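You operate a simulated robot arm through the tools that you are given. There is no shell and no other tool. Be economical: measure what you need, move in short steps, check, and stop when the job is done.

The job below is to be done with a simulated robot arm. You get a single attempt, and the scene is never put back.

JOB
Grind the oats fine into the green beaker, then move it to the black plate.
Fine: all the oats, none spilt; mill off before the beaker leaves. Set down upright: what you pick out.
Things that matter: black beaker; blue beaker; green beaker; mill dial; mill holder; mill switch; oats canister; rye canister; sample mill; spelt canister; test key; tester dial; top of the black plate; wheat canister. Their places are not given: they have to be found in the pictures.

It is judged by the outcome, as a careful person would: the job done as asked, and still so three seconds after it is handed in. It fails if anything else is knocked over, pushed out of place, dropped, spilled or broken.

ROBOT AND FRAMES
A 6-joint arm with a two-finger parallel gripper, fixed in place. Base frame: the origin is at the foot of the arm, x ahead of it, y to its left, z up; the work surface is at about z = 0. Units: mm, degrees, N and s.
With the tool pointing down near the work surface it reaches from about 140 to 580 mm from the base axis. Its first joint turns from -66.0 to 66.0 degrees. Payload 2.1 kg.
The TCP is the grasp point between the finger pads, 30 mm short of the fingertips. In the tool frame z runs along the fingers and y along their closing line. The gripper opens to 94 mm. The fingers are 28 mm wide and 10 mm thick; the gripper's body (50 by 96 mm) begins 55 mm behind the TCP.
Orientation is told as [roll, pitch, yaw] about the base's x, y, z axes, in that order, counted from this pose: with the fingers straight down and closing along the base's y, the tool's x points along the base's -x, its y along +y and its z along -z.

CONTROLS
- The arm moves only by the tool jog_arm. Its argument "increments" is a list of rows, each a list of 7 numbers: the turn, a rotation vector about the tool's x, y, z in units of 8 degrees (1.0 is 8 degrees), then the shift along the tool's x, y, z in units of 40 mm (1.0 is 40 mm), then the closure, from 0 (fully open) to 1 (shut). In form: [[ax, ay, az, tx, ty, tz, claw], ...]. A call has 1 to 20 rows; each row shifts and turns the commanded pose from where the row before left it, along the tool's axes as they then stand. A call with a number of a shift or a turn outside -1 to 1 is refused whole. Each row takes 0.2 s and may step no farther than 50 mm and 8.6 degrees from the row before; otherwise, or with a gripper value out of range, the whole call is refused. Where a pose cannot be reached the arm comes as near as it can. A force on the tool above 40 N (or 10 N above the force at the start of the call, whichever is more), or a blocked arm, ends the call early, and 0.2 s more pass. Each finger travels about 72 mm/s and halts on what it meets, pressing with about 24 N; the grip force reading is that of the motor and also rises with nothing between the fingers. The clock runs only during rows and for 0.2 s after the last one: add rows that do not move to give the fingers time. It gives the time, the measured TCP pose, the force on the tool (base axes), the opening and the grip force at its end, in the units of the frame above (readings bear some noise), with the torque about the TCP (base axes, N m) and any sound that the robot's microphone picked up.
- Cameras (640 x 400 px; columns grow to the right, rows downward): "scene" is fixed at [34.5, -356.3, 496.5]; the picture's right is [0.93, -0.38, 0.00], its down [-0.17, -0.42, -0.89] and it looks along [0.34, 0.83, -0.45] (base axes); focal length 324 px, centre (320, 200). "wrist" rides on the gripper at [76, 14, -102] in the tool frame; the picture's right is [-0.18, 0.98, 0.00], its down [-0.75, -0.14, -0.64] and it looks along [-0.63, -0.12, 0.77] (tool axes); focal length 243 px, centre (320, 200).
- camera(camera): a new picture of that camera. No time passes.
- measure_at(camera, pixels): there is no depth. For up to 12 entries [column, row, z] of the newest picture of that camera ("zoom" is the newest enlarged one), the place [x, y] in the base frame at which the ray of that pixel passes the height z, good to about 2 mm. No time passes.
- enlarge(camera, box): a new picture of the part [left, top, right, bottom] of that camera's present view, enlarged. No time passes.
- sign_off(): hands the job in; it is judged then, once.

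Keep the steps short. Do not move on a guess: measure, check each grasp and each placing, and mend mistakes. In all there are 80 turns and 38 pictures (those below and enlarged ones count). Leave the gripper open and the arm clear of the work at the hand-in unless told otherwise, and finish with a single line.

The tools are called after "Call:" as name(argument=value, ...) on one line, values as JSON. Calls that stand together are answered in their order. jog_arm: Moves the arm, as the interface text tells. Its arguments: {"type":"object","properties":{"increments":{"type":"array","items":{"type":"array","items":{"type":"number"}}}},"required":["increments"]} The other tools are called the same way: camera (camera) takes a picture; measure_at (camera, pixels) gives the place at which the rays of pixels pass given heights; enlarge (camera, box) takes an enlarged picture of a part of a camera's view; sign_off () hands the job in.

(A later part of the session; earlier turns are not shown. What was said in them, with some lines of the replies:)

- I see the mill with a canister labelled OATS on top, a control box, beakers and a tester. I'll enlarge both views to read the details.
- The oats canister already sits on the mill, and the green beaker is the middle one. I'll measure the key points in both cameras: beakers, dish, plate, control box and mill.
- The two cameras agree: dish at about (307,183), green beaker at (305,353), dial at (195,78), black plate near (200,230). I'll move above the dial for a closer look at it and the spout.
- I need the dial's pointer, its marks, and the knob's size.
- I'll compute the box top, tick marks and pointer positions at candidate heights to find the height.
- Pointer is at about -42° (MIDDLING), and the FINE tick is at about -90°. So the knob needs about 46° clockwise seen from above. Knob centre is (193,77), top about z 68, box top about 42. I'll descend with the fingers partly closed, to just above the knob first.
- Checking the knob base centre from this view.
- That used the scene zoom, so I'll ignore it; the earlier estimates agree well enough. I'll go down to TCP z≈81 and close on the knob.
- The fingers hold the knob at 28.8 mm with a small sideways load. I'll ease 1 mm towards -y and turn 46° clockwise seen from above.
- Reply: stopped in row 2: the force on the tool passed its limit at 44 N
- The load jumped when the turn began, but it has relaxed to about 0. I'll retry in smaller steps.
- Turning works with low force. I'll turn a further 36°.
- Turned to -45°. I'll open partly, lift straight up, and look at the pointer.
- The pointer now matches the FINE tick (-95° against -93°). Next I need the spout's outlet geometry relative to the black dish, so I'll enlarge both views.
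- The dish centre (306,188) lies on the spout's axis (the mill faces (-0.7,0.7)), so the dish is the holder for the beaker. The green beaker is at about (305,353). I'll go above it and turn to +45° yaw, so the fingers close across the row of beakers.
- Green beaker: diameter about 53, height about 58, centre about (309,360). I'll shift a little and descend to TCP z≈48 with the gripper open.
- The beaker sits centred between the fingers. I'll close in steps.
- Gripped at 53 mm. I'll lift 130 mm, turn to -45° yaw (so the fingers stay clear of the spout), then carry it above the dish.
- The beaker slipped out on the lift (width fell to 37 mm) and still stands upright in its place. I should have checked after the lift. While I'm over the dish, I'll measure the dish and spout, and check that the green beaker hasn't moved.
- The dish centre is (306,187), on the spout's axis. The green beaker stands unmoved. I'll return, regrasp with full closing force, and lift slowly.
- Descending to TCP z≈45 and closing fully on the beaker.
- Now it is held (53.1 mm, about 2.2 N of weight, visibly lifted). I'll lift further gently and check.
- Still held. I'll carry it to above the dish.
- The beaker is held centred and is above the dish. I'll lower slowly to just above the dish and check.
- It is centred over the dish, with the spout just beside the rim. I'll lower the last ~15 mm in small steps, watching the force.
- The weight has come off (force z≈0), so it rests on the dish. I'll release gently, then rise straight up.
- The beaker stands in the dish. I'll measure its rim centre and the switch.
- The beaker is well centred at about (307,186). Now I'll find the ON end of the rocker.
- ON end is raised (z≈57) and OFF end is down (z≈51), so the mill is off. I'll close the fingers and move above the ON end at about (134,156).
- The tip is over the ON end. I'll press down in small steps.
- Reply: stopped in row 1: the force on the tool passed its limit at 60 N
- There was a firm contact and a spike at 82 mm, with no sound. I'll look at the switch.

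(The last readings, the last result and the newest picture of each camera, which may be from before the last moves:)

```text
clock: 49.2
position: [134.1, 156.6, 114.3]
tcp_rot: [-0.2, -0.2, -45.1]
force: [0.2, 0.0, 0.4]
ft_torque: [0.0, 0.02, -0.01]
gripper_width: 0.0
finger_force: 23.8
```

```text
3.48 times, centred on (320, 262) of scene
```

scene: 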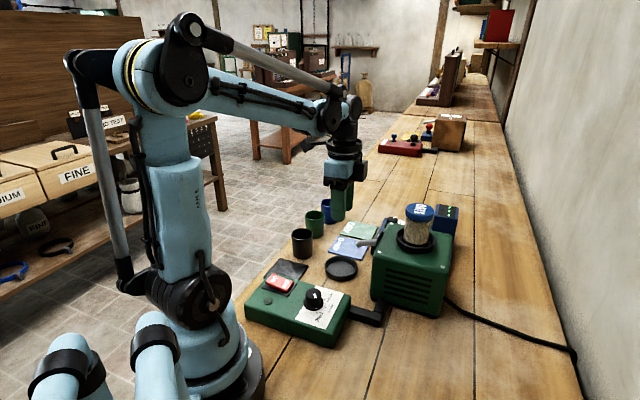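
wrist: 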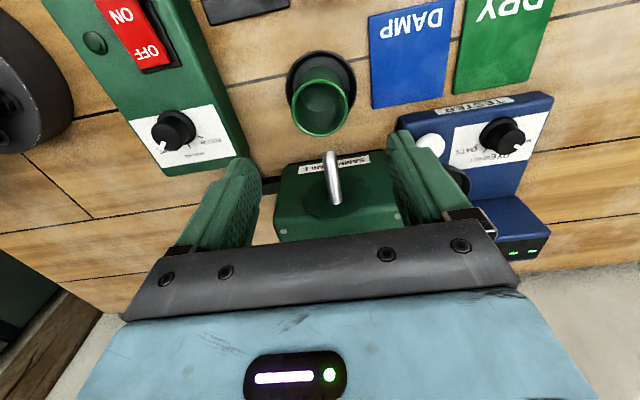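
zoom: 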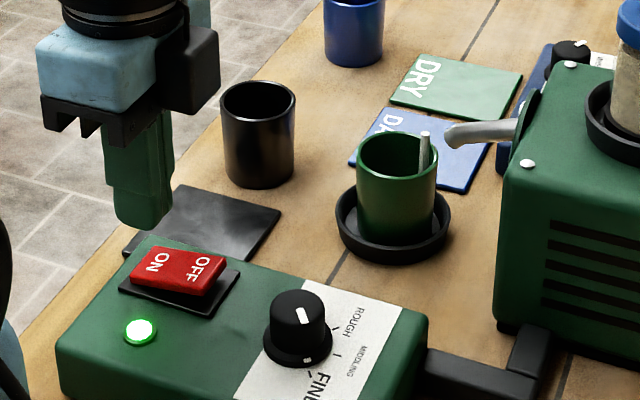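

The switch toggled, the lamp is green, and meal is streaming into the beaker. I'll wait while it grinds.

Call:
jog_arm(increments=[[0, 0, 0, 0, 0, 0, 1], [0, 0, 0, 0, 0, 0, 1], [0, 0, 0, 0, 0, 0, 1], [0, 0, 0, 0, 0, 0, 1], [0, 0, 0, 0, 0, 0, 1], [0, 0, 0, 0, 0, 0, 1], [0, 0, 0, 0, 0, 0, 1], [0, 0, 0, 0, 0, 0, 1], [0, 0, 0, 0, 0, 0, 1], [0, 0, 0, 0, 0, 0, 1], [0, 0, 0, 0, 0, 0, 1], [0, 0, 0, 0, 0, 0, 1], [0, 0, 0, 0, 0, 0, 1], [0, 0, 0, 0, 0, 0, 1], [0, 0, 0, 0, 0, 0, 1], [0, 0, 0, 0, 0, 0, 1], [0, 0, 0, 0, 0, 0, 1], [0, 0, 0, 0, 0, 0, 1], [0, 0, 0, 0, 0, 0, 1], [0, 0, 0, 0, 0, 0, 1]])

Call:
enlarge(camera="scene", box=[320, 195, 464, 300])

```text
clock: 53.4
position: [135.2, 155.8, 114.5]
tcp_rot: [-0.4, -0.3, -45.1]
force: [-0.1, 0.2, -0.2]
ft_torque: [0.01, 0.0, 0.0]
gripper_width: 0.0
finger_force: 24.1
```

```text
3.81 times, centred on (392, 248) of scene
```

zoom: 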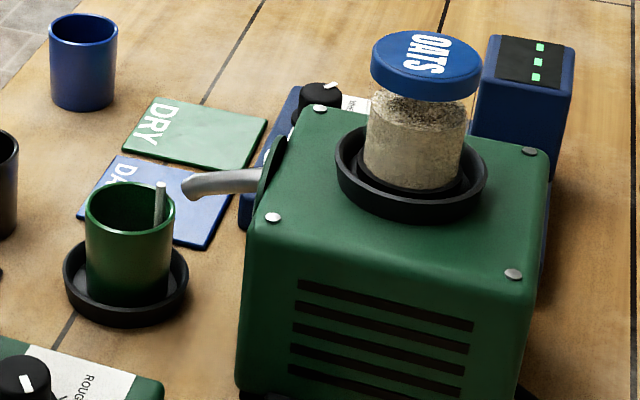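

It drains without spills. I'll wait about 12 s more before checking.

Call:
jog_arm(increments=[[0, 0, 0, 0, 0, 0, 1], [0, 0, 0, 0, 0, 0, 1], [0, 0, 0, 0, 0, 0, 1], [0, 0, 0, 0, 0, 0, 1], [0, 0, 0, 0, 0, 0, 1], [0, 0, 0, 0, 0, 0, 1], [0, 0, 0, 0, 0, 0, 1], [0, 0, 0, 0, 0, 0, 1], [0, 0, 0, 0, 0, 0, 1], [0, 0, 0, 0, 0, 0, 1], [0, 0, 0, 0, 0, 0, 1], [0, 0, 0, 0, 0, 0, 1], [0, 0, 0, 0, 0, 0, 1], [0, 0, 0, 0, 0, 0, 1], [0, 0, 0, 0, 0, 0, 1], [0, 0, 0, 0, 0, 0, 1], [0, 0, 0, 0, 0, 0, 1], [0, 0, 0, 0, 0, 0, 1], [0, 0, 0, 0, 0, 0, 1], [0, 0, 0, 0, 0, 0, 1]])

Call:
jog_arm(increments=[[0, 0, 0, 0, 0, 0, 1], [0, 0, 0, 0, 0, 0, 1], [0, 0, 0, 0, 0, 0, 1], [0, 0, 0, 0, 0, 0, 1], [0, 0, 0, 0, 0, 0, 1], [0, 0, 0, 0, 0, 0, 1], [0, 0, 0, 0, 0, 0, 1], [0, 0, 0, 0, 0, 0, 1], [0, 0, 0, 0, 0, 0, 1], [0, 0, 0, 0, 0, 0, 1], [0, 0, 0, 0, 0, 0, 1], [0, 0, 0, 0, 0, 0, 1], [0, 0, 0, 0, 0, 0, 1], [0, 0, 0, 0, 0, 0, 1], [0, 0, 0, 0, 0, 0, 1], [0, 0, 0, 0, 0, 0, 1], [0, 0, 0, 0, 0, 0, 1], [0, 0, 0, 0, 0, 0, 1], [0, 0, 0, 0, 0, 0, 1], [0, 0, 0, 0, 0, 0, 1]])

Call:
jog_arm(increments=[[0, 0, 0, 0, 0, 0, 1], [0, 0, 0, 0, 0, 0, 1], [0, 0, 0, 0, 0, 0, 1], [0, 0, 0, 0, 0, 0, 1], [0, 0, 0, 0, 0, 0, 1], [0, 0, 0, 0, 0, 0, 1], [0, 0, 0, 0, 0, 0, 1], [0, 0, 0, 0, 0, 0, 1], [0, 0, 0, 0, 0, 0, 1], [0, 0, 0, 0, 0, 0, 1], [0, 0, 0, 0, 0, 0, 1], [0, 0, 0, 0, 0, 0, 1], [0, 0, 0, 0, 0, 0, 1], [0, 0, 0, 0, 0, 0, 1], [0, 0, 0, 0, 0, 0, 1], [0, 0, 0, 0, 0, 0, 1], [0, 0, 0, 0, 0, 0, 1], [0, 0, 0, 0, 0, 0, 1], [0, 0, 0, 0, 0, 0, 1], [0, 0, 0, 0, 0, 0, 1]])

Call:
enlarge(camera="scene", box=[320, 195, 464, 300])

```text
clock: 57.6
position: [135.4, 156.5, 114.0]
tcp_rot: [-0.3, -0.2, -45.1]
force: [0.1, -0.4, -0.2]
ft_torque: [-0.05, -0.01, 0.03]
gripper_width: 0.1
finger_force: 24.0
```

```text
clock: 61.8
position: [133.7, 155.3, 114.8]
tcp_rot: [-0.3, -0.4, -45.0]
force: [0.1, 0.5, 0.0]
ft_torque: [0.04, 0.02, -0.01]
gripper_width: 0.1
finger_force: 24.0
```

```text
clock: 66.0
position: [134.5, 155.5, 114.5]
tcp_rot: [-0.2, -0.3, -45.0]
force: [1.0, 0.1, 0.5]
ft_torque: [-0.01, 0.01, 0.02]
gripper_width: 0.0
finger_force: 24.3
```

```text
3.81 times, centred on (392, 248) of scene
```

zoom: 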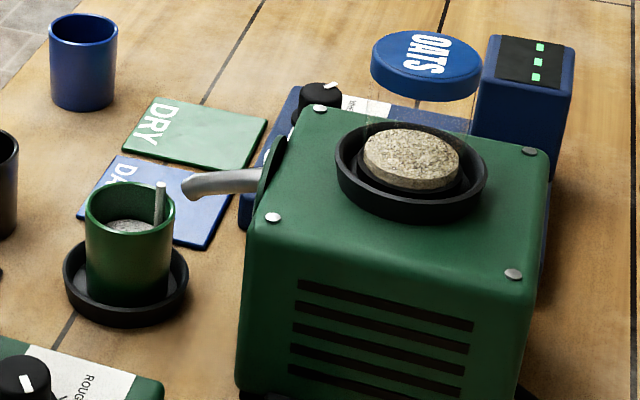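

Nearly empty. I'll wait about 5 s more.

Call:
jog_arm(increments=[[0, 0, 0, 0, 0, 0, 1], [0, 0, 0, 0, 0, 0, 1], [0, 0, 0, 0, 0, 0, 1], [0, 0, 0, 0, 0, 0, 1], [0, 0, 0, 0, 0, 0, 1], [0, 0, 0, 0, 0, 0, 1], [0, 0, 0, 0, 0, 0, 1], [0, 0, 0, 0, 0, 0, 1], [0, 0, 0, 0, 0, 0, 1], [0, 0, 0, 0, 0, 0, 1], [0, 0, 0, 0, 0, 0, 1], [0, 0, 0, 0, 0, 0, 1], [0, 0, 0, 0, 0, 0, 1], [0, 0, 0, 0, 0, 0, 1], [0, 0, 0, 0, 0, 0, 1], [0, 0, 0, 0, 0, 0, 1], [0, 0, 0, 0, 0, 0, 1], [0, 0, 0, 0, 0, 0, 1], [0, 0, 0, 0, 0, 0, 1], [0, 0, 0, 0, 0, 0, 1]])

Call:
jog_arm(increments=[[0, 0, 0, 0, 0, 0, 1], [0, 0, 0, 0, 0, 0, 1], [0, 0, 0, 0, 0, 0, 1], [0, 0, 0, 0, 0, 0, 1], [0, 0, 0, 0, 0, 0, 1]])

Call:
enlarge(camera="scene", box=[240, 195, 464, 325])

```text
clock: 70.2
position: [133.8, 155.1, 115.0]
tcp_rot: [-0.3, -0.3, -45.1]
force: [0.4, 0.4, 1.2]
ft_torque: [-0.01, 0.05, -0.01]
gripper_width: 0.0
finger_force: 24.2
```

```text
clock: 71.4
position: [133.1, 157.0, 114.2]
tcp_rot: [-0.4, -0.3, -45.0]
force: [-0.3, -0.1, -0.4]
ft_torque: [0.01, -0.02, -0.01]
gripper_width: 0.0
finger_force: 23.7
```

```text
2.86 times, centred on (352, 260) of scene
```

zoom: 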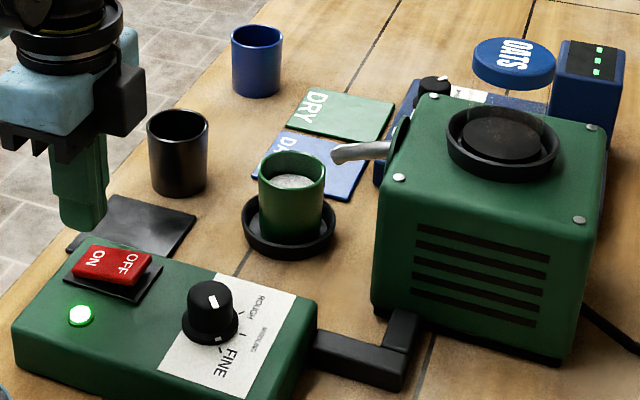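

Canister is empty and the stream has stopped. I'll move over the OFF end at (160,126) and press.

Call:
jog_arm(increments=[[0, 0, 0, -0.5, -0.035, 0, 1], [0, 0, 0, -0.49, -0.035, 0, 1], [0, 0, 0, 0, 0, 0.4, 1], [0, 0, 0, 0, 0, 0.25, 1], [0, 0, 0, 0, 0, 0.06, 1], [0, 0, 0, 0, 0, 0.06, 1], [0, 0, 0, 0, 0, 0.06, 1], [0, 0, 0, 0, 0, 0.06, 1], [0, 0, 0, 0, 0, 0.06, 1]])

Call:
jog_arm(increments=[[0, 0, 0, 0, 0, -0.5, 1], [0, 0, 0, 0, 0, -0.8, 1], [0, 0, 0, 0, 0, -0.8, 1], [0, 0, 0, 0, 0, -0.8, 1]])

Call:
enlarge(camera="scene", box=[240, 195, 400, 320])

```text
clock: 73.2
position: [159.9, 124.5, 82.6]
tcp_rot: [-0.6, -0.2, -45.0]
force: [-1.1, -0.9, 9.0]
ft_torque: [0.05, 0.07, 0.02]
gripper_width: 0.0
finger_force: 23.7
stopped in row 8: the force on the tool passed its limit at 60 N (the readings are from after the stop); the commanded pose is now the measured one
```

```text
clock: 74.2
position: [158.3, 125.0, 197.7]
tcp_rot: [-0.6, -0.2, -45.0]
force: [-0.7, 0.8, 0.0]
ft_torque: [0.0, -0.03, -0.01]
gripper_width: 0.0
finger_force: 23.4
```

```text
3.20 times, centred on (320, 258) of scene
```

zoom: 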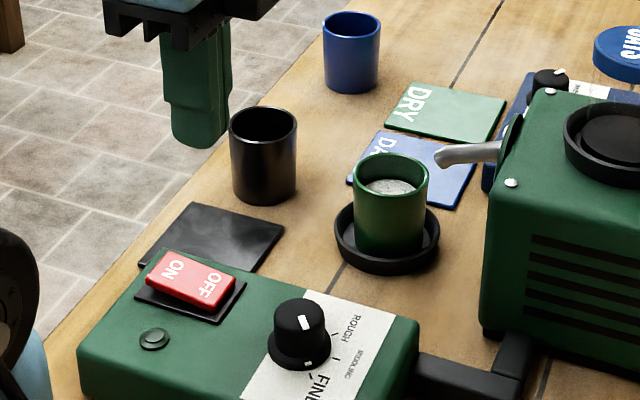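

The mill is off (lamp out, OFF end pressed) and the beaker is filled. I'll move over the beaker, open.

Call:
jog_arm(increments=[[0, 0, 0, -0.306, 0.74, 0, 0.15], [0, 0, 0, -0.306, 0.74, 0, 0.15], [0, 0, 0, -0.306, 0.74, 0, 0.15], [0, 0, 0, -0.306, 0.74, 0, 0.15], [0, 0, 0, -0.306, 0.74, 0, 0.15], [0, 0, 0, 0, 0, 0, 0.15], [0, 0, 0, 0, 0, 0, 0.15]])

Call:
camera(camera="wrist")

```text
clock: 75.8
position: [309.8, 188.1, 195.7]
tcp_rot: [-0.6, -0.2, -45.0]
force: [-0.5, -0.2, 0.1]
ft_torque: [-0.01, -0.02, 0.0]
gripper_width: 79.8
finger_force: 0.0
```

```text
3 pictures are left
```

wrist: 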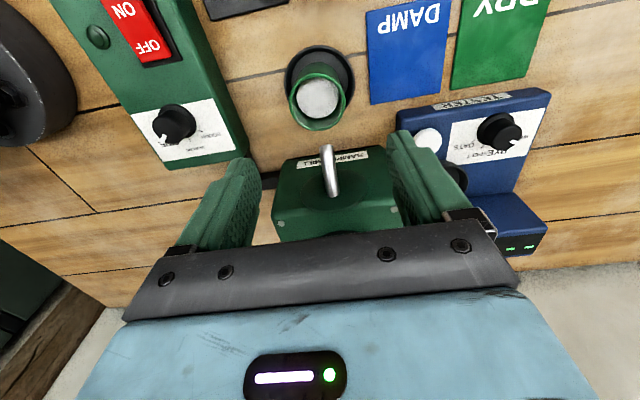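

Call:
measure_at(camera="wrist", pixels=[[318, 101, 61], [290, 101, 61], [346, 101, 61], [247, 3, 3], [206, 18, 3], [290, 4, 3]])

Call:
jog_arm(increments=[[0, 0, 0, 0, 0, 0, 0.15]])

```text
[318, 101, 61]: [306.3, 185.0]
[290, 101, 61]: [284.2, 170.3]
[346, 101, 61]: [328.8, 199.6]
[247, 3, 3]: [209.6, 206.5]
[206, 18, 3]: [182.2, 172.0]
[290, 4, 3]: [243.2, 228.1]
```

```text
clock: 76.2
position: [310.2, 187.5, 196.8]
tcp_rot: [-0.6, -0.1, -45.1]
force: [0.6, 0.0, 0.1]
ft_torque: [0.0, 0.02, -0.01]
gripper_width: 80.1
finger_force: 0.1
```

The TCP is about 4 mm off along the closing line. I'll correct, level the tool, descend to z≈49, and close.

Call:
jog_arm(increments=[[-0.053, 0.053, 0, 0.02, -0.1, 0, 0.15], [0, 0, 0, 0, 0, 0.8, 0.15], [0, 0, 0, 0, 0, 0.8, 0.15], [0, 0, 0, 0, 0, 0.8, 0.15], [0, 0, 0, 0, 0, 0.7, 0.15], [0, 0, 0, 0, 0, 0.4, 0.15], [0, 0, 0, 0, 0, 0.17, 0.15], [0, 0, 0, 0, 0, 0, 0.15]])

```text
clock: 78.0
position: [305.1, 187.2, 48.1]
tcp_rot: [-0.2, 0.2, -44.9]
force: [-0.1, -1.2, -1.2]
ft_torque: [0.01, -0.01, -0.02]
gripper_width: 79.9
finger_force: 0.1
```

No contact. I'll close gently, then hold.

Call:
jog_arm(increments=[[0, 0, 0, 0, 0, 0, 0.25], [0, 0, 0, 0, 0, 0, 0.32], [0, 0, 0, 0, 0, 0, 0.38], [0, 0, 0, 0, 0, 0, 0.44], [0, 0, 0, 0, 0, 0, 0.6], [0, 0, 0, 0, 0, 0, 1], [0, 0, 0, 0, 0, 0, 1], [0, 0, 0, 0, 0, 0, 1]])

```text
clock: 79.8
position: [306.4, 186.3, 47.8]
tcp_rot: [-0.2, 0.1, -45.0]
force: [1.2, 0.8, 0.6]
ft_torque: [-0.04, -0.01, 0.02]
gripper_width: 53.3
finger_force: 24.5
```

Gripped at 53.3 mm. I'll lift very slowly and check that it holds.

Call:
jog_arm(increments=[[0, 0, 0, 0, 0, -0.05, 1], [0, 0, 0, 0, 0, -0.1, 1], [0, 0, 0, 0, 0, -0.12, 1], [0, 0, 0, 0, 0, -0.12, 1], [0, 0, 0, 0, 0, -0.05, 1], [0, 0, 0, 0, 0, 0, 1]])

```text
clock: 81.2
position: [304.6, 185.8, 67.1]
tcp_rot: [-0.2, 0.2, -44.9]
force: [-0.2, -0.1, -2.5]
ft_torque: [0.02, 0.0, 0.01]
gripper_width: 53.5
finger_force: 23.9
```

Held, with about 2.5 N of weight. I'll measure the black plate's corners and the control box's far edge (fixed scene camera) before carrying.

Call:
measure_at(camera="scene", pixels=[[271.4, 272.7, 43], [316, 285.9, 43], [299, 280, 43], [263.5, 278, 3], [281, 258, 3], [308.7, 266.3, 3], [300, 280, 3]])

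Call:
jog_arm(increments=[[0, 0, 0, 0, 0, -0.1, 1], [0, 0, 0, 0, 0, -0.2, 1], [0, 0, 0, 0, 0, -0.25, 1], [0, 0, 0, 0, 0, -0.25, 1], [0, 0, 0, 0, 0, -0.25, 1], [0, 0, 0, 0, 0, -0.25, 1], [0, 0, 0, 0, 0, -0.25, 1], [0, 0, 0, 0, 0, -0.1, 1], [0, 0, 0, 0, 0, 0, 1]])

```text
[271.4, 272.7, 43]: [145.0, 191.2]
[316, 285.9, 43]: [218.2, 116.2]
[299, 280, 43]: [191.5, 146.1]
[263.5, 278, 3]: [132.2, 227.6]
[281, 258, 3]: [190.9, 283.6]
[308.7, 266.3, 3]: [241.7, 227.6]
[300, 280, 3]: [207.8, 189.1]
```

```text
clock: 83.2
position: [304.2, 185.7, 132.6]
tcp_rot: [-0.2, 0.2, -44.9]
force: [-0.5, 0.4, -0.7]
ft_torque: [0.03, 0.0, 0.02]
gripper_width: 53.1
finger_force: 24.0
```

Plate centre is about (187,228), and the box edge is 55 mm from it, so I'll open only part way there. Carrying gently over the plate now.

Call:
jog_arm(increments=[[0, 0, 0, 0.12, -0.055, 0, 1], [0, 0, 0, 0.22, -0.1, 0, 1], [0, 0, 0, 0.28, -0.128, 0, 1], [0, 0, 0, 0.28, -0.128, 0, 1], [0, 0, 0, 0.28, -0.128, 0, 1], [0, 0, 0, 0.28, -0.128, 0, 1], [0, 0, 0, 0.28, -0.128, 0, 1], [0, 0, 0, 0.28, -0.128, 0, 1], [0, 0, 0, 0.28, -0.128, 0, 1], [0, 0, 0, 0.22, -0.1, 0, 1], [0, 0, 0, 0.19, -0.086, 0, 1], [0, 0, 0, 0.12, -0.053, 0, 1], [0, 0, 0, 0, 0, 0, 1]])

```text
clock: 86.0
position: [187.9, 229.0, 134.4]
tcp_rot: [-0.3, 0.2, -45.1]
force: [0.1, 0.3, -1.5]
ft_torque: [-0.01, 0.03, 0.02]
gripper_width: 53.2
finger_force: 23.9
```

Over the plate centre, still held. Lowering to about 60 mm.

Call:
jog_arm(increments=[[0, 0, 0, 0, 0, 0.12, 1], [0, 0, 0, 0, 0, 0.25, 1], [0, 0, 0, 0, 0, 0.3, 1], [0, 0, 0, 0, 0, 0.3, 1], [0, 0, 0, 0, 0, 0.3, 1], [0, 0, 0, 0, 0, 0.3, 1], [0, 0, 0, 0, 0, 0.2, 1], [0, 0, 0, 0, 0, 0.1, 1], [0, 0, 0, 0, 0, 0, 1]])

Call:
enlarge(camera="scene", box=[240, 205, 352, 295])

```text
clock: 88.0
position: [189.1, 229.8, 58.5]
tcp_rot: [-0.2, 0.1, -44.9]
force: [0.6, 0.4, -2.1]
ft_torque: [-0.04, -0.01, -0.02]
gripper_width: 53.0
finger_force: 24.2
```

```text
4.44 times, centred on (296, 250) of scene
```

zoom: 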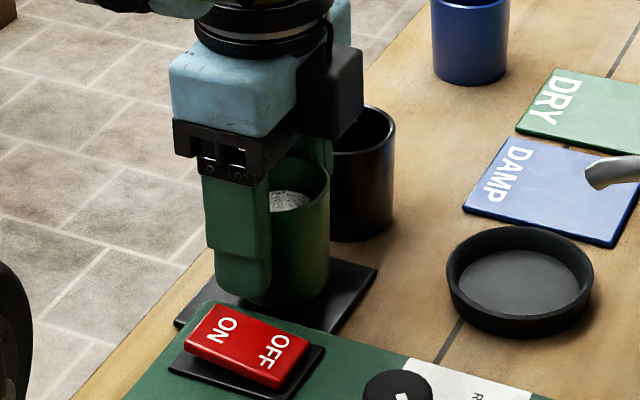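

Dish is clean, and the beaker is over the plate. I'll lower the rest in small steps.

Call:
jog_arm(increments=[[0, 0, 0, 0, 0, 0.08, 1], [0, 0, 0, 0, 0, 0.08, 1], [0, 0, 0, 0, 0, 0.04, 1], [0, 0, 0, 0, 0, 0, 1]])

```text
clock: 89.0
position: [187.2, 229.1, 51.6]
tcp_rot: [-0.2, 0.2, -45.0]
force: [-0.5, 1.1, -1.4]
ft_torque: [0.04, 0.05, 0.01]
gripper_width: 53.2
finger_force: 23.4
```

Call:
jog_arm(increments=[[0, 0, 0, 0, 0, 0.03, 1], [0, 0, 0, 0, 0, 0.03, 1], [0, 0, 0, 0, 0, 0, 1]])

```text
clock: 89.8
position: [187.6, 228.9, 48.6]
tcp_rot: [-0.2, 0.1, -44.9]
force: [0.6, 0.1, 3.8]
ft_torque: [-0.09, 0.06, 0.02]
gripper_width: 53.3
finger_force: 24.2
```

It has landed (force z is now +3.8 N). I'll release gently to about 68 mm, then rise straight up.

Call:
jog_arm(increments=[[0, 0, 0, 0, 0, 0, 0.42], [0, 0, 0, 0, 0, 0, 0.36], [0, 0, 0, 0, 0, 0, 0.28], [0, 0, 0, 0, 0, 0, 0.28], [0, 0, 0, 0, 0, -0.1, 0.28], [0, 0, 0, 0, 0, -0.3, 0.28], [0, 0, 0, 0, 0, -0.6, 0.28], [0, 0, 0, 0, 0, -0.8, 0.28], [0, 0, 0, 0, 0, -0.8, 0.28], [0, 0, 0, 0, 0, -0.8, 0.28], [0, 0, 0, 0, 0, -0.8, 0], [0, 0, 0, 0, 0, 0, 0], [0, 0, 0, 0, 0, 0, 0]])

Call:
camera(camera="scene")

```text
clock: 92.5
position: [189.5, 229.3, 217.4]
tcp_rot: [-0.2, 0.3, -45.0]
force: [0.2, 0.5, 0.0]
ft_torque: [-0.01, -0.01, -0.03]
gripper_width: 93.9
finger_force: 0.0
```

```text
1 pictures are left
```

scene: 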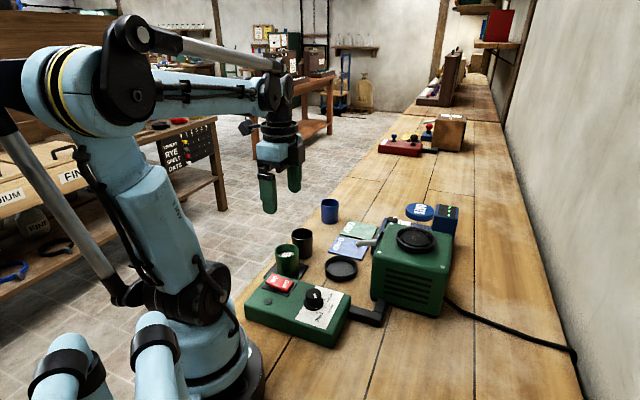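

The beaker stands upright on the plate. I'll use the last picture for a close check.

Call:
enlarge(camera="scene", box=[240, 190, 464, 330])

```text
2.86 times, centred on (352, 260) of scene
```

zoom: 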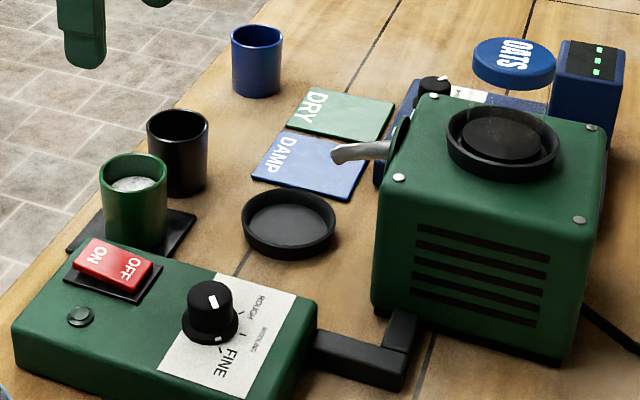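

The mill is off, the canister is empty, nothing is spilt, and the filled green beaker is upright on the black plate. The gripper is open and clear, so I'm handing in.

Call:
sign_off()

```text
The job is handed in.
```

The oats are ground fine into the green beaker, which now stands upright on the black plate, with the mill off and nothing spilt.
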